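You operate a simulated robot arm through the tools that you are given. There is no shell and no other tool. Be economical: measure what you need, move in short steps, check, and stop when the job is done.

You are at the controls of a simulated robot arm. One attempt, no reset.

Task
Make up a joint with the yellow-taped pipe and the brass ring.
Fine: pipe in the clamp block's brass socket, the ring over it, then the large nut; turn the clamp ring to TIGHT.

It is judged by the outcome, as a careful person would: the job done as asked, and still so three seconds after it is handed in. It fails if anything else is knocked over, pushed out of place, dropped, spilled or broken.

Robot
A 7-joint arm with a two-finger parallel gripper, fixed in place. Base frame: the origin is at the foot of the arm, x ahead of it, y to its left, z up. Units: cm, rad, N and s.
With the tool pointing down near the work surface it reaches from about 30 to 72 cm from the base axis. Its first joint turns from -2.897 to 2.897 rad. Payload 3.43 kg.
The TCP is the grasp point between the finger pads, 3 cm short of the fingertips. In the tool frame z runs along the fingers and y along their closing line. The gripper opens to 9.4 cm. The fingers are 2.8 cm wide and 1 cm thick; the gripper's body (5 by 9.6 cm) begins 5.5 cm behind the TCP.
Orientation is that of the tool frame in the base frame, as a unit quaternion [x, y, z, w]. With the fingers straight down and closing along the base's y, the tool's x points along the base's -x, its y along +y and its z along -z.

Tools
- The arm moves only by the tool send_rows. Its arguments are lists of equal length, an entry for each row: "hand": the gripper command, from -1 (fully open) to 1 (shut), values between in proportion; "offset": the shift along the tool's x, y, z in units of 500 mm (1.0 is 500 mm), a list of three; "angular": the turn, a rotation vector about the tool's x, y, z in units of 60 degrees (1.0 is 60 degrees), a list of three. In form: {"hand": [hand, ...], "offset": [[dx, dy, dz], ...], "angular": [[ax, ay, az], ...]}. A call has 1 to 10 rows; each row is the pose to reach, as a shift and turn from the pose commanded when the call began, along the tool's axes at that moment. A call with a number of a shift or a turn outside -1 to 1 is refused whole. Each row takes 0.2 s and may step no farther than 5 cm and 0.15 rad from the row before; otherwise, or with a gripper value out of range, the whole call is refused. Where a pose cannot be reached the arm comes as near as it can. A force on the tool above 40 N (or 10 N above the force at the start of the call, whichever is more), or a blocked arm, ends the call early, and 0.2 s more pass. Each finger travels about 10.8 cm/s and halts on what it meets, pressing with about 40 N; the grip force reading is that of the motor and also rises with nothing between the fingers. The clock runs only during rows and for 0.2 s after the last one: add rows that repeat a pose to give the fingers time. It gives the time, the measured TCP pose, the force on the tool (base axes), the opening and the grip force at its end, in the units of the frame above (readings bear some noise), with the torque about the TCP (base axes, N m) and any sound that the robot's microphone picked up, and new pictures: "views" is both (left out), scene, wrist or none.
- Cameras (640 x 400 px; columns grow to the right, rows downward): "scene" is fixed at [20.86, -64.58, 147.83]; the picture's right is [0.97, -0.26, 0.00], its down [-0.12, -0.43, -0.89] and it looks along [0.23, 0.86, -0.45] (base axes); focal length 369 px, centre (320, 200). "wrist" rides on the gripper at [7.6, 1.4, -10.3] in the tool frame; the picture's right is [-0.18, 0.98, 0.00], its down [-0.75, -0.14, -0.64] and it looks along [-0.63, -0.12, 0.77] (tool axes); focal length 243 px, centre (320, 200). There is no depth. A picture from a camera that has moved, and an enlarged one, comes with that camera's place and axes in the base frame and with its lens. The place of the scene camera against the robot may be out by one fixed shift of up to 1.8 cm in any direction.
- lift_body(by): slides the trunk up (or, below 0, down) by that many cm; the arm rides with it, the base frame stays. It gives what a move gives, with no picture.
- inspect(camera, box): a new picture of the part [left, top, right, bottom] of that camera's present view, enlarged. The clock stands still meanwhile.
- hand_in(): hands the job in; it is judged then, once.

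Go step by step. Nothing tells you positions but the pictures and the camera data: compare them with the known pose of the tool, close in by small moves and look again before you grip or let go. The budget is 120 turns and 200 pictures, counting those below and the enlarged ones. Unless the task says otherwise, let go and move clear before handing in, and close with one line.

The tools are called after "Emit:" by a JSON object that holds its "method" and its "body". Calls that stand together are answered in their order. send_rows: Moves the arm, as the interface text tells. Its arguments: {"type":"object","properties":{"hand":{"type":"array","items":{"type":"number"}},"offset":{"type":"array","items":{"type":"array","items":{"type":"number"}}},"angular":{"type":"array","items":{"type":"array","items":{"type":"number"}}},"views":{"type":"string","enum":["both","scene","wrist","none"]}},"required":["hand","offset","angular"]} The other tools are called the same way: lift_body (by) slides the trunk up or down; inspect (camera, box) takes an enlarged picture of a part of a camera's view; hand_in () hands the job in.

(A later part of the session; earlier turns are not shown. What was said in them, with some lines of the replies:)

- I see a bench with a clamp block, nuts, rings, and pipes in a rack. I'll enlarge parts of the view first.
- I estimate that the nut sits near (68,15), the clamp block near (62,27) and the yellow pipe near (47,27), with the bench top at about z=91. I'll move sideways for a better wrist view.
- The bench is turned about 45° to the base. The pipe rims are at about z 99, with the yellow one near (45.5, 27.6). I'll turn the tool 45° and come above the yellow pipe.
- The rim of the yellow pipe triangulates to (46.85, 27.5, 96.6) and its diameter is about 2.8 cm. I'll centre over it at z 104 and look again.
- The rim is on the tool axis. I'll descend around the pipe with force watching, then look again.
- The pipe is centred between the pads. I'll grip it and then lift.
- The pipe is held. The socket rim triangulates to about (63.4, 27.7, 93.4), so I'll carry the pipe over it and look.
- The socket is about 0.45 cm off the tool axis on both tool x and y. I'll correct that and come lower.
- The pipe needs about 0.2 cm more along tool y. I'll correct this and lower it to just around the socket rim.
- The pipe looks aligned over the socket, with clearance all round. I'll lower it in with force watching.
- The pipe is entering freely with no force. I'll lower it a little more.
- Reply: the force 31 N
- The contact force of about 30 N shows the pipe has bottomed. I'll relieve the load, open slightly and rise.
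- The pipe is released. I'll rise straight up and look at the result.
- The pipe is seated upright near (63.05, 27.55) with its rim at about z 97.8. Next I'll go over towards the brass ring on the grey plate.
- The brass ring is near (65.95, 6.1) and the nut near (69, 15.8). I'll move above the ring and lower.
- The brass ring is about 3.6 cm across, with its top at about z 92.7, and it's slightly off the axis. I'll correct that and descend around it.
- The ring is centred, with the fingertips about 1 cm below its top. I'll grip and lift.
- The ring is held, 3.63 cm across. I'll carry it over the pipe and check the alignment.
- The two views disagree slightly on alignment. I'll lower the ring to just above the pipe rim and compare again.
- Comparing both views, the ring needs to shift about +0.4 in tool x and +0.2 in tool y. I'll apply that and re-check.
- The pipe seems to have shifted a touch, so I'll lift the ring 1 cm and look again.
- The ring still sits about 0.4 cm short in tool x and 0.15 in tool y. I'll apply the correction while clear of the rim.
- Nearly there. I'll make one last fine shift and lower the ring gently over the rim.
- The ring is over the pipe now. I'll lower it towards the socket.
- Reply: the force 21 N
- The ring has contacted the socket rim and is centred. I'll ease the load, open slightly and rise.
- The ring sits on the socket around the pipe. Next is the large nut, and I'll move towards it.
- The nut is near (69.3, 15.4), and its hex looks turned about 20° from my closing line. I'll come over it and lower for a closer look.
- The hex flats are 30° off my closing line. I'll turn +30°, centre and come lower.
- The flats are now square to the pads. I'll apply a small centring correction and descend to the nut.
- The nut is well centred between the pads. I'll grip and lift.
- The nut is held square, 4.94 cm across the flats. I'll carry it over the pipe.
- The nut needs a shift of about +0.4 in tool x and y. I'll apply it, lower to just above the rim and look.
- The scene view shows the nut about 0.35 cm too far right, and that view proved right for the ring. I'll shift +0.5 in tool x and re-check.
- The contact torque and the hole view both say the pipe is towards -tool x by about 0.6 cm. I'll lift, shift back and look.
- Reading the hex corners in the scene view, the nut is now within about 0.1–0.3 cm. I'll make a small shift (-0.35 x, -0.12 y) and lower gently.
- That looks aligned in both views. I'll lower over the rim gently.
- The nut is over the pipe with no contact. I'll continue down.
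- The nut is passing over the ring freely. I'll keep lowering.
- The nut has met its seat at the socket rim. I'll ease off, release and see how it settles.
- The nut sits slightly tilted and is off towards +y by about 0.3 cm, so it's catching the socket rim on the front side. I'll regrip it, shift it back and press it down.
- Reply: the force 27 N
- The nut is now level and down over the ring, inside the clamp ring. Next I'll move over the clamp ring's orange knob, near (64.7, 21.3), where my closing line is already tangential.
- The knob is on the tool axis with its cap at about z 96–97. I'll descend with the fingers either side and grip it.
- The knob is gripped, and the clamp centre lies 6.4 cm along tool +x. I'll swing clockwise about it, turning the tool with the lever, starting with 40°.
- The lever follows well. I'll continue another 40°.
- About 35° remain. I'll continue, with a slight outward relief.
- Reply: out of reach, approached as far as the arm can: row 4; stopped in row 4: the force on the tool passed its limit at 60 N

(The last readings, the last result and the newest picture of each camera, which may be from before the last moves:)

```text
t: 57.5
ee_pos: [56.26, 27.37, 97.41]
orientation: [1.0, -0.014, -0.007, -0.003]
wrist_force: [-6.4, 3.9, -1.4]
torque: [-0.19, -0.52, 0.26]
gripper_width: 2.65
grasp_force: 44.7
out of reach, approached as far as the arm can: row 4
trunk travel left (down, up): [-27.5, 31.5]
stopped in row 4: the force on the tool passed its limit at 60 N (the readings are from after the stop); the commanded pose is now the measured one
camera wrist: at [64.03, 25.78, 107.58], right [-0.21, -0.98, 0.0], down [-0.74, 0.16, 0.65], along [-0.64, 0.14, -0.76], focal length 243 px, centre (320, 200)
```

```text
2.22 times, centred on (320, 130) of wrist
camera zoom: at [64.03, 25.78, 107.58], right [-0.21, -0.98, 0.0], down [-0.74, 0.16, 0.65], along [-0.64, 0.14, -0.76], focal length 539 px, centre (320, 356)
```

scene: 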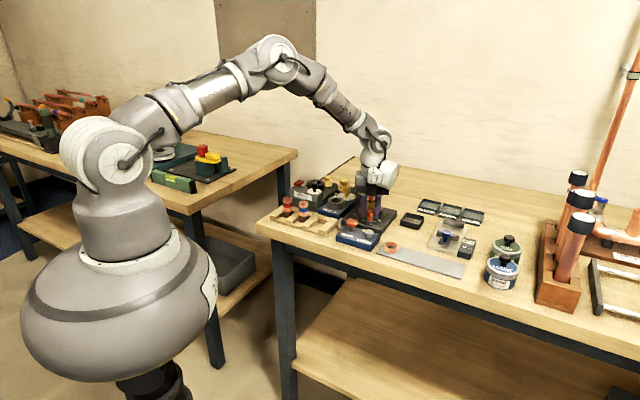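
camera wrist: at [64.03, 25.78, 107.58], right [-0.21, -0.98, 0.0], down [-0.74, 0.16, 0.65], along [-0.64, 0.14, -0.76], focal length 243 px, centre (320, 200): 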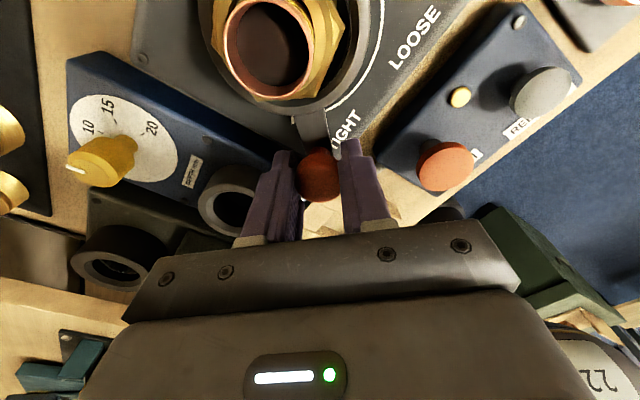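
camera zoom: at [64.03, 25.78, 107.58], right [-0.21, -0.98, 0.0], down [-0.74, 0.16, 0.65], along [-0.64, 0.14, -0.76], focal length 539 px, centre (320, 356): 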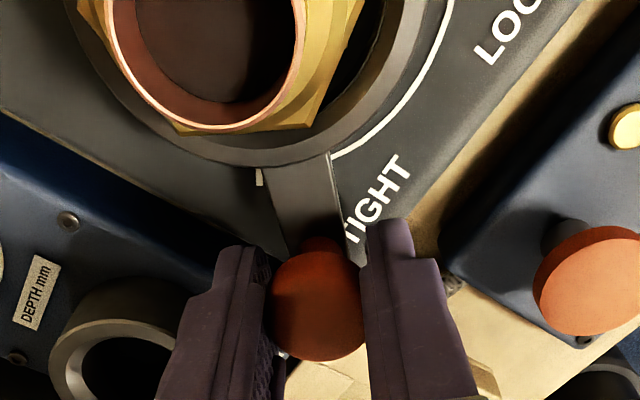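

My wrist has reached its turning limit, so I'll finish the last stretch by moving along the arc without turning, letting the round knob pivot in the pads.

Emit:
{"method": "send_rows", "body": {"hand": [1, 1, 1, 1], "offset": [[0.0002, -0.007, -0.002], [0.0005, -0.0138, -0.003], [0.001, -0.0208, -0.003], [0.002, -0.0277, -0.003]], "angular": [[0, 0, 0], [0, 0, 0], [0, 0, 0], [0, 0, 0]], "views": "none"}}

Emit:
{"method": "inspect", "body": {"camera": "wrist", "box": [220, 40, 420, 220]}}

Emit:
{"method": "inspect", "body": {"camera": "scene", "box": [345, 175, 415, 230]}}

```text
t: 58.5
ee_pos: [56.54, 28.6, 97.57]
orientation: [1.0, -0.014, -0.006, -0.001]
wrist_force: [-7.0, -6.5, -16.6]
torque: [-0.14, -0.19, -0.39]
gripper_width: 2.65
grasp_force: 45.2
trunk travel left (down, up): [-27.5, 31.5]
```

```text
2.22 times, centred on (320, 130) of wrist
camera zoom: at [64.32, 27.06, 107.7], right [-0.21, -0.98, 0.0], down [-0.74, 0.16, 0.65], along [-0.64, 0.14, -0.76], focal length 539 px, centre (320, 356)
```

zoom: 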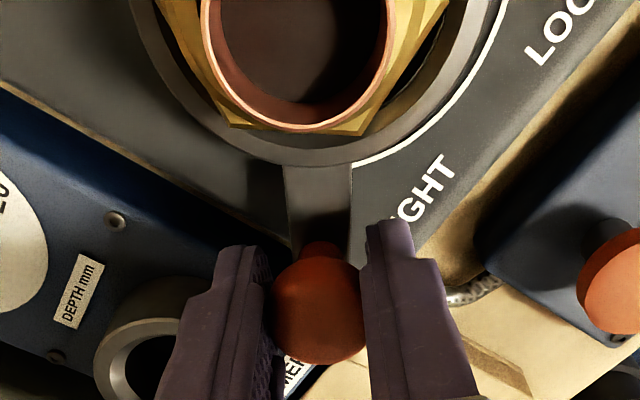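

```text
7.27 times, centred on (380, 202) of scene
camera zoom: at [20.86, -64.58, 147.83], right [0.97, -0.26, 0.0], down [-0.12, -0.43, -0.89], along [0.23, 0.86, -0.45], focal length 2683 px, centre (-116, 182)
```

zoom: 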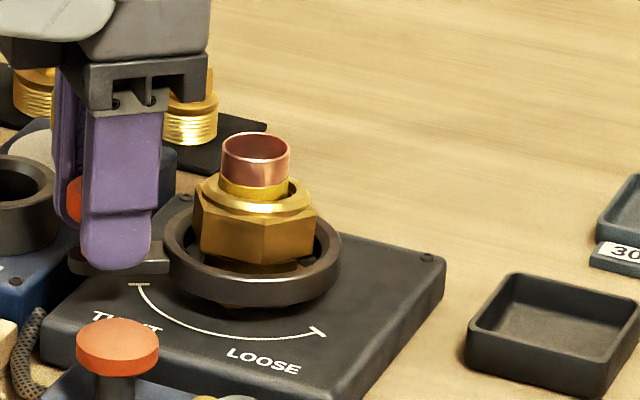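

The lever now covers the TIGHT tick. I'll nudge a little further to find the stop.

Emit:
{"method": "send_rows", "body": {"hand": [1, 1, 1], "offset": [[-0.001, -0.004, -0.001], [-0.0005, -0.008, 0.001], [0, -0.012, 0.001]], "angular": [[0, 0, 0], [0, 0, 0], [0, 0, 0]], "views": "none"}}

Emit:
{"method": "inspect", "body": {"camera": "scene", "box": [345, 175, 415, 230]}}

```text
t: 59.3
ee_pos: [56.66, 28.77, 97.52]
orientation: [1.0, -0.014, -0.007, -0.001]
wrist_force: [-4.0, -4.2, -15.9]
torque: [-0.06, -0.16, -0.28]
gripper_width: 2.63
grasp_force: 44.9
out of reach, approached as far as the arm can: row 2, 3
trunk travel left (down, up): [-27.5, 31.5]
```

```text
7.27 times, centred on (380, 202) of scene
camera zoom: at [20.86, -64.58, 147.83], right [0.97, -0.26, 0.0], down [-0.12, -0.43, -0.89], along [0.23, 0.86, -0.45], focal length 2683 px, centre (-116, 182)
```

zoom: 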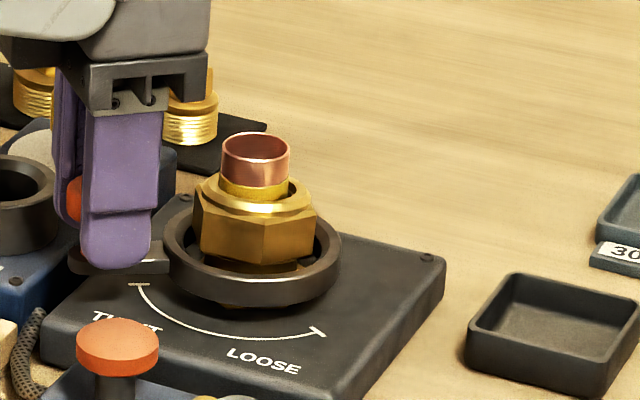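

The arm is at its joint limit in this pose. I'll release, rise, turn the wrist back 90° and finish with a push from the closed fingers.

Emit:
{"method": "send_rows", "body": {"hand": [0.3, 0.0, 0.0, 0.0, 0.0, 0.0], "offset": [[0, 0, 0], [0, 0, 0], [0, 0, -0.03], [0, 0, -0.08], [0, 0, -0.14], [0, 0, -0.2]], "angular": [[0, 0, 0], [0, 0, 0], [0, 0, 0], [0, 0, 0], [0, 0, 0], [0, 0, 0]], "views": "wrist"}}

Emit:
{"method": "inspect", "body": {"camera": "scene", "box": [335, 175, 405, 230]}}

Emit:
{"method": "inspect", "body": {"camera": "wrist", "box": [220, 0, 420, 180]}}

```text
t: 60.7
ee_pos: [56.69, 28.85, 107.5]
orientation: [1.0, -0.014, -0.007, -0.001]
wrist_force: [0.4, -0.8, 0.3]
torque: [-0.01, -0.01, 0.0]
gripper_width: 4.68
grasp_force: 0.1
trunk travel left (down, up): [-27.5, 31.5]
camera wrist: at [64.28, 27.1, 117.68], right [-0.21, -0.98, 0.0], down [-0.74, 0.16, 0.65], along [-0.64, 0.14, -0.76], focal length 243 px, centre (320, 200)
```

wrist: 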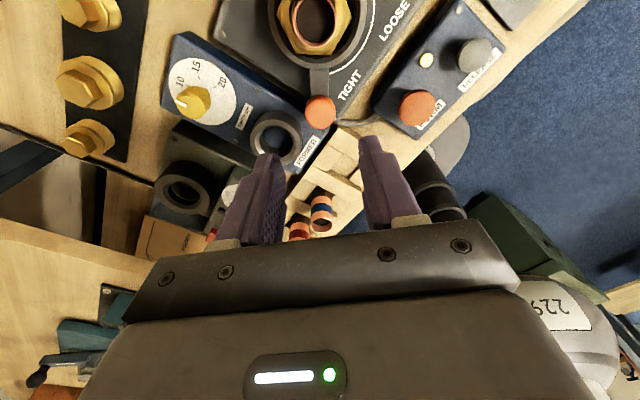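

```text
7.27 times, centred on (370, 202) of scene
camera zoom: at [20.86, -64.58, 147.83], right [0.97, -0.26, 0.0], down [-0.12, -0.43, -0.89], along [0.23, 0.86, -0.45], focal length 2683 px, centre (-44, 182)
```

zoom: 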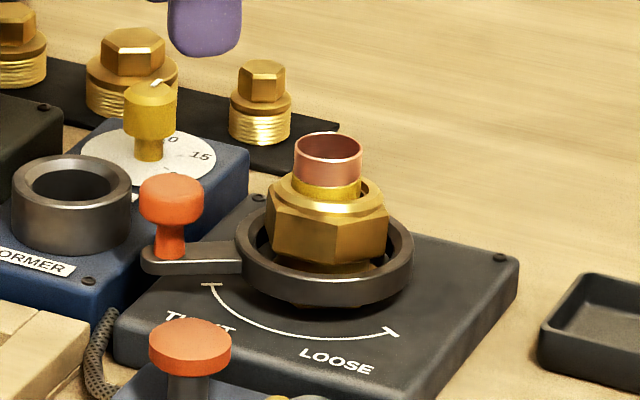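

```text
2.22 times, centred on (320, 90) of wrist
camera zoom: at [64.28, 27.1, 117.68], right [-0.21, -0.98, 0.0], down [-0.74, 0.16, 0.65], along [-0.64, 0.14, -0.76], focal length 539 px, centre (320, 444)
```

zoom: 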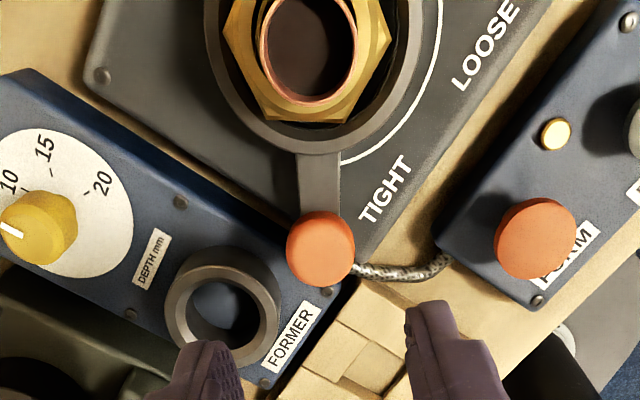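

The lever is at the TIGHT mark, perhaps a few degrees short of the stop. I'll turn the wrist back and give it a gentle push to make sure.

Emit:
{"method": "send_rows", "body": {"hand": [0.2, 0.5, 1, 1, 1, 1, 1, 1], "offset": [[-0.001, 0.01, 0], [-0.002, 0.02, 0], [-0.003, 0.03, 0], [-0.004, 0.04, 0], [-0.005, 0.05, 0], [-0.006, 0.06, 0], [-0.006, 0.07, 0], [-0.006, 0.079, 0]], "angular": [[0, 0, -0.125], [0, 0, -0.25], [0, 0, -0.375], [0, 0, -0.5], [0, 0, -0.625], [0, 0, -0.75], [0, 0, -0.875], [0, 0, -1.0]], "views": "none"}}

Emit:
{"method": "send_rows", "body": {"hand": [1, 1, 1, 1], "offset": [[0, 0, 0], [0, 0, 0], [0, 0, 0], [0, 0, 0.05]], "angular": [[0, 0, -0.125], [0, 0, -0.25], [0, 0, -0.375], [0, 0, -0.5]], "views": "wrist"}}

Emit:
{"method": "inspect", "body": {"camera": "scene", "box": [325, 165, 405, 230]}}

```text
t: 62.5
ee_pos: [56.27, 24.57, 107.69]
orientation: [0.872, 0.489, -0.006, -0.004]
wrist_force: [0.0, 0.2, 0.2]
torque: [0.0, -0.01, 0.02]
gripper_width: 0.0
grasp_force: 33.4
trunk travel left (down, up): [-27.5, 31.5]
```

```text
t: 63.5
ee_pos: [56.3, 24.94, 105.02]
orientation: [0.717, 0.697, -0.004, -0.006]
wrist_force: [-0.4, -0.1, -0.1]
torque: [0.0, 0.05, -0.03]
gripper_width: 0.0
grasp_force: 33.2
trunk travel left (down, up): [-27.5, 31.5]
camera wrist: at [58.04, 32.42, 115.3], right [0.98, -0.21, -0.01], down [-0.15, -0.75, 0.64], along [-0.15, -0.63, -0.77], focal length 243 px, centre (320, 200)
```

wrist: 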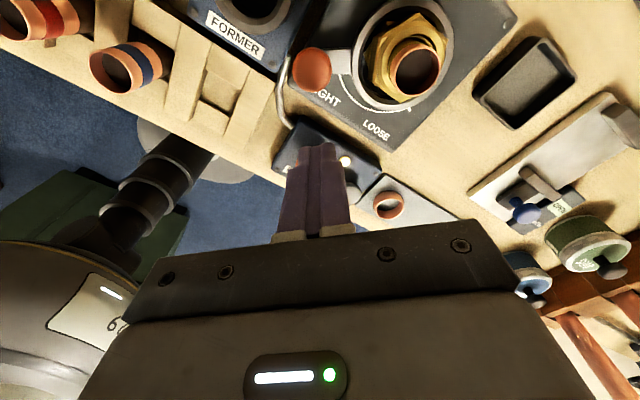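

```text
6.15 times, centred on (365, 198) of scene
camera zoom: at [20.86, -64.58, 147.83], right [0.97, -0.26, 0.0], down [-0.12, -0.43, -0.89], along [0.23, 0.86, -0.45], focal length 2270 px, centre (43, 215)
```

zoom: 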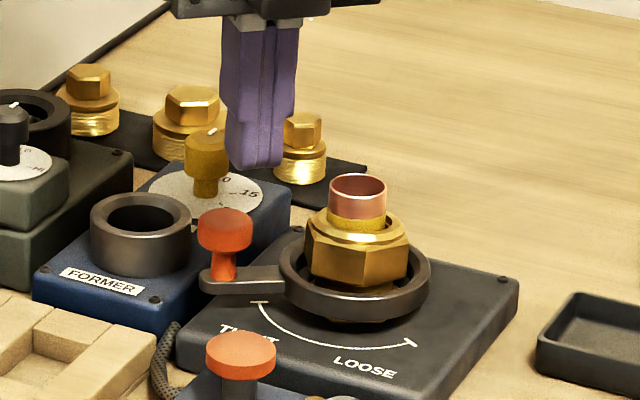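

Emit:
{"method": "send_rows", "body": {"hand": [1, 1, 1, 1], "offset": [[0, 0, 0.05], [0, 0, 0.1], [0, 0, 0.13], [0, 0, 0.144]], "angular": [[0, 0, 0], [0, 0, 0], [0, 0, 0], [0, 0, 0]], "views": "none"}}

Emit:
{"method": "inspect", "body": {"camera": "wrist", "box": [240, 20, 420, 200]}}

Emit:
{"method": "inspect", "body": {"camera": "scene", "box": [325, 165, 405, 230]}}

```text
t: 64.5
ee_pos: [56.24, 24.92, 97.88]
orientation: [0.718, 0.696, -0.004, -0.005]
wrist_force: [-0.6, 0.2, -0.3]
torque: [-0.02, 0.03, 0.01]
gripper_width: 0.0
grasp_force: 33.6
trunk travel left (down, up): [-27.5, 31.5]
```

```text
2.22 times, centred on (330, 110) of wrist
camera zoom: at [58.02, 32.39, 108.18], right [0.98, -0.21, -0.01], down [-0.16, -0.75, 0.64], along [-0.15, -0.63, -0.77], focal length 539 px, centre (298, 400)
```

zoom: 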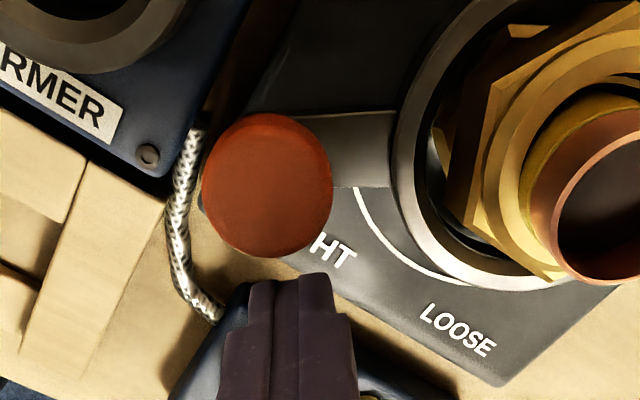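

```text
6.15 times, centred on (365, 198) of scene
camera zoom: at [20.86, -64.58, 147.83], right [0.97, -0.26, 0.0], down [-0.12, -0.43, -0.89], along [0.23, 0.86, -0.45], focal length 2270 px, centre (43, 215)
```

zoom: 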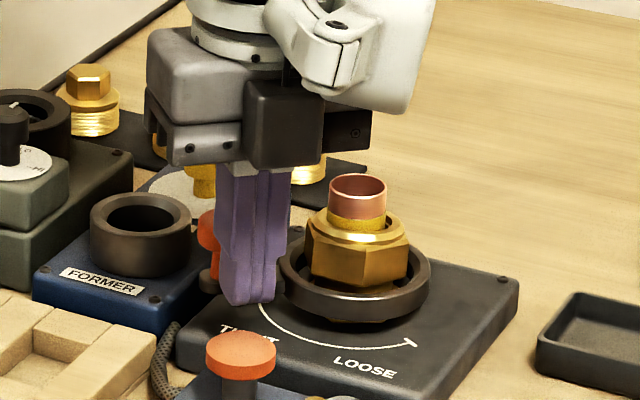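

Emit:
{"method": "send_rows", "body": {"hand": [1, 1, 1, 1, 1, 1], "offset": [[0.01, -0.004, 0], [0.02, -0.006, 0], [0.025, -0.006, 0], [0.029, -0.006, 0], [0.032, -0.006, 0], [0.035, -0.006, 0]], "angular": [[0, 0, 0], [0, 0, 0], [0, 0, 0], [0, 0, 0], [0, 0, 0], [0, 0, 0]], "views": "none"}}

Emit:
{"method": "inspect", "body": {"camera": "wrist", "box": [240, 20, 420, 200]}}

```text
t: 65.9
ee_pos: [55.95, 26.39, 97.9]
orientation: [0.718, 0.696, -0.004, -0.005]
wrist_force: [-0.6, -0.5, -1.0]
torque: [-0.05, 0.03, 0.0]
gripper_width: 0.0
grasp_force: 33.5
trunk travel left (down, up): [-27.5, 31.5]
```

```text
2.22 times, centred on (330, 110) of wrist
camera zoom: at [57.69, 34.06, 108.18], right [0.98, -0.21, -0.01], down [-0.15, -0.75, 0.64], along [-0.15, -0.63, -0.77], focal length 539 px, centre (298, 400)
```

zoom: 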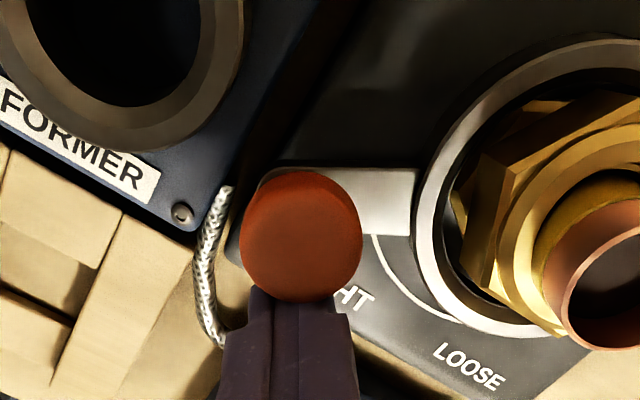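

Emit:
{"method": "send_rows", "body": {"hand": [1, 1, 1, 1, 1], "offset": [[0.003, 0, 0], [0.006, 0, 0], [0.009, 0, 0], [0.012, 0, 0], [0.015, 0, 0]], "angular": [[0, 0, 0], [0, 0, 0], [0, 0, 0], [0, 0, 0], [0, 0, 0]], "views": "none"}}

Emit:
{"method": "inspect", "body": {"camera": "wrist", "box": [240, 20, 420, 200]}}

```text
t: 67.1
ee_pos: [55.93, 26.58, 97.83]
orientation: [0.718, 0.696, -0.005, -0.005]
wrist_force: [-4.3, -29.8, -4.8]
torque: [-0.63, -0.2, -0.03]
gripper_width: 0.01
grasp_force: 33.2
trunk travel left (down, up): [-27.5, 31.5]
```

```text
2.22 times, centred on (330, 110) of wrist
camera zoom: at [57.74, 34.22, 108.13], right [0.98, -0.22, -0.02], down [-0.15, -0.75, 0.64], along [-0.15, -0.63, -0.76], focal length 539 px, centre (298, 400)
```

zoom: 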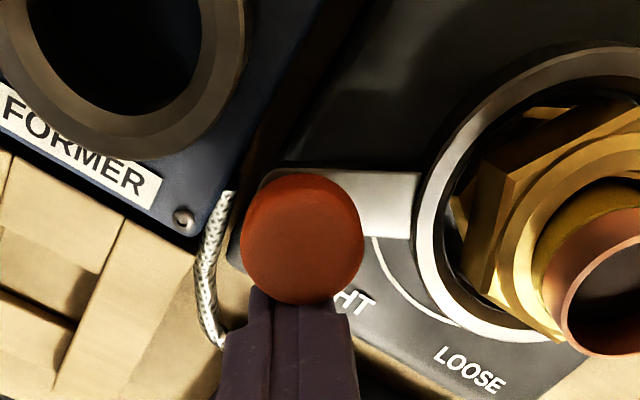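

The lever is hard against its stop: about 30 N with no motion. I'll back off, rise and check the result.

Emit:
{"method": "send_rows", "body": {"hand": [1, 1, 1, 1, 1, 1, 1], "offset": [[-0.01, 0, 0], [-0.03, 0, 0], [-0.04, 0, -0.03], [-0.04, 0, -0.1], [-0.04, 0, -0.18], [-0.04, 0, -0.26], [-0.04, 0, -0.34]], "angular": [[0, 0, 0], [0, 0, 0], [0, 0, 0], [0, 0, 0], [0, 0, 0], [0, 0, 0], [0, 0, 0]], "views": "both"}}

Emit:
{"method": "inspect", "body": {"camera": "scene", "box": [340, 180, 400, 225]}}

Emit:
{"method": "inspect", "body": {"camera": "wrist", "box": [280, 0, 460, 150]}}

```text
t: 68.7
ee_pos: [56.17, 25.29, 114.89]
orientation: [0.718, 0.697, -0.004, -0.006]
wrist_force: [-1.4, -0.6, 0.1]
torque: [0.01, -0.04, 0.02]
gripper_width: 0.0
grasp_force: 32.5
trunk travel left (down, up): [-27.5, 31.5]
camera wrist: at [57.98, 32.85, 125.23], right [0.98, -0.21, -0.01], down [-0.15, -0.75, 0.64], along [-0.15, -0.63, -0.77], focal length 243 px, centre (320, 200)
```

scene: 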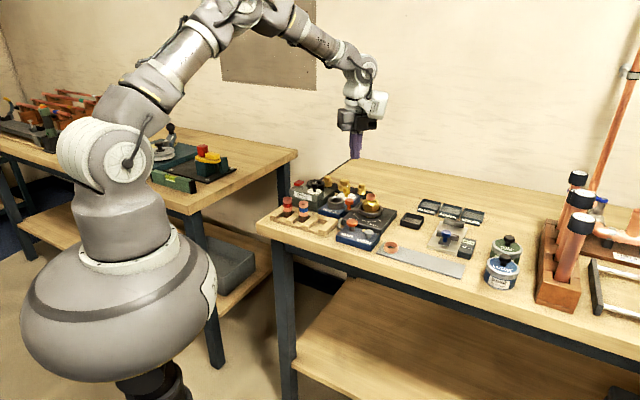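
wrist: 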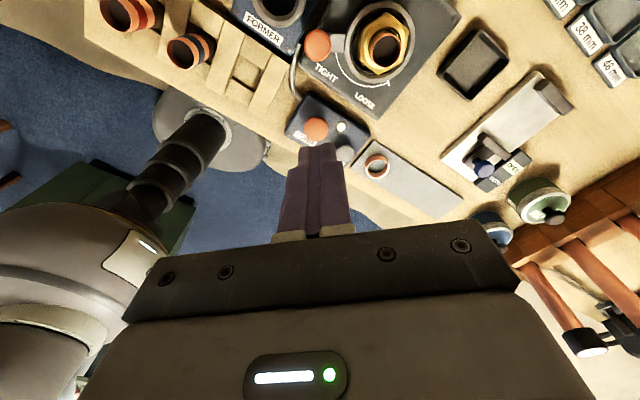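

```text
8.89 times, centred on (370, 202) of scene
camera zoom: at [20.86, -64.58, 147.83], right [0.97, -0.26, 0.0], down [-0.12, -0.43, -0.89], along [0.23, 0.86, -0.45], focal length 3279 px, centre (-124, 178)
```

zoom: 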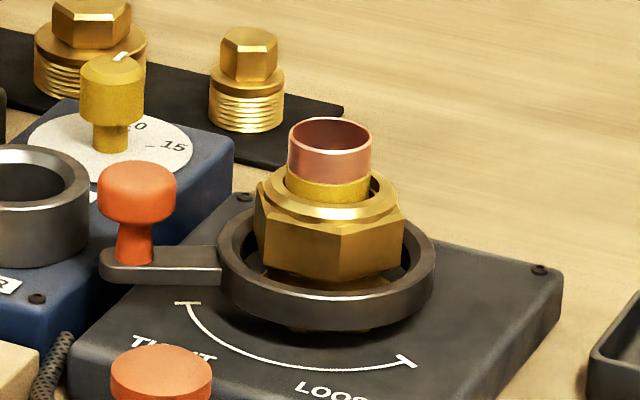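

```text
2.67 times, centred on (370, 75) of wrist
camera zoom: at [57.98, 32.85, 125.23], right [0.98, -0.21, -0.01], down [-0.15, -0.75, 0.64], along [-0.15, -0.63, -0.77], focal length 647 px, centre (187, 533)
```

zoom: 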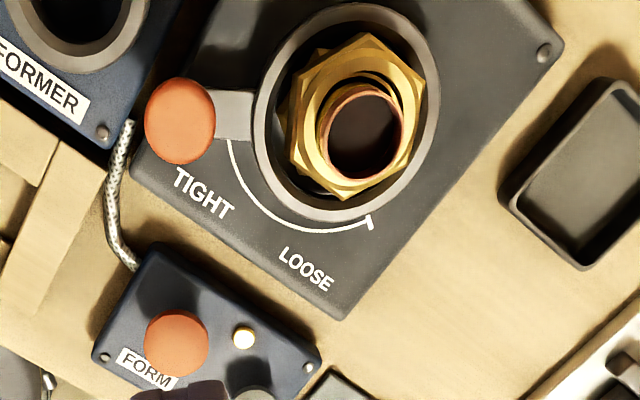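

Emit:
{"method": "inspect", "body": {"camera": "scene", "box": [352, 188, 392, 216]}}

Emit:
{"method": "inspect", "body": {"camera": "wrist", "box": [345, 0, 425, 80]}}

```text
14.29 times, centred on (372, 202) of scene
camera zoom: at [20.86, -64.58, 147.83], right [0.97, -0.26, 0.0], down [-0.12, -0.43, -0.89], along [0.23, 0.86, -0.45], focal length 5270 px, centre (-423, 171)
```

zoom: 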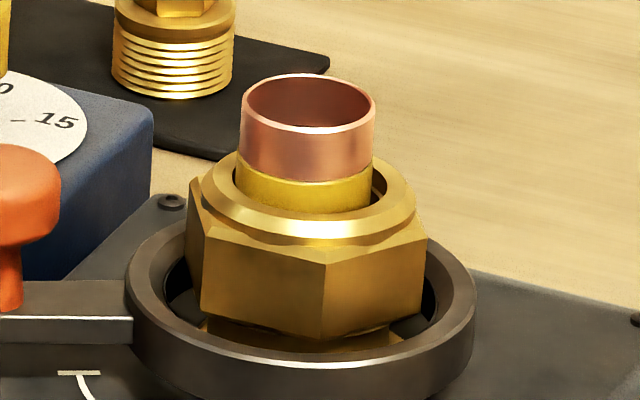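

```text
5.00 times, centred on (385, 40) of wrist
camera zoom: at [57.98, 32.85, 125.23], right [0.98, -0.21, -0.01], down [-0.15, -0.75, 0.64], along [-0.15, -0.63, -0.77], focal length 1213 px, centre (-5, 1000)
```

zoom: 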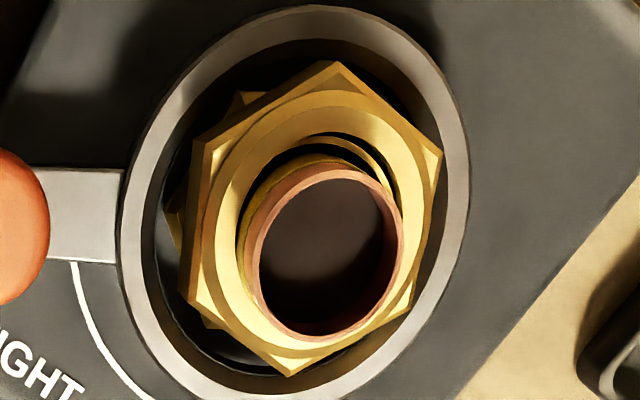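

The pipe, ring and nut are stacked in the socket, the lever is at TIGHT against its stop, nothing else has moved, and the arm is clear. I'm handing it in.

Emit:
{"method": "hand_in", "body": {}}

```text
The job is handed in.
```

I handed in the finished joint: the yellow-taped pipe is in the brass socket, the brass ring and large nut are over it, and the clamp ring is turned to TIGHT against its stop.
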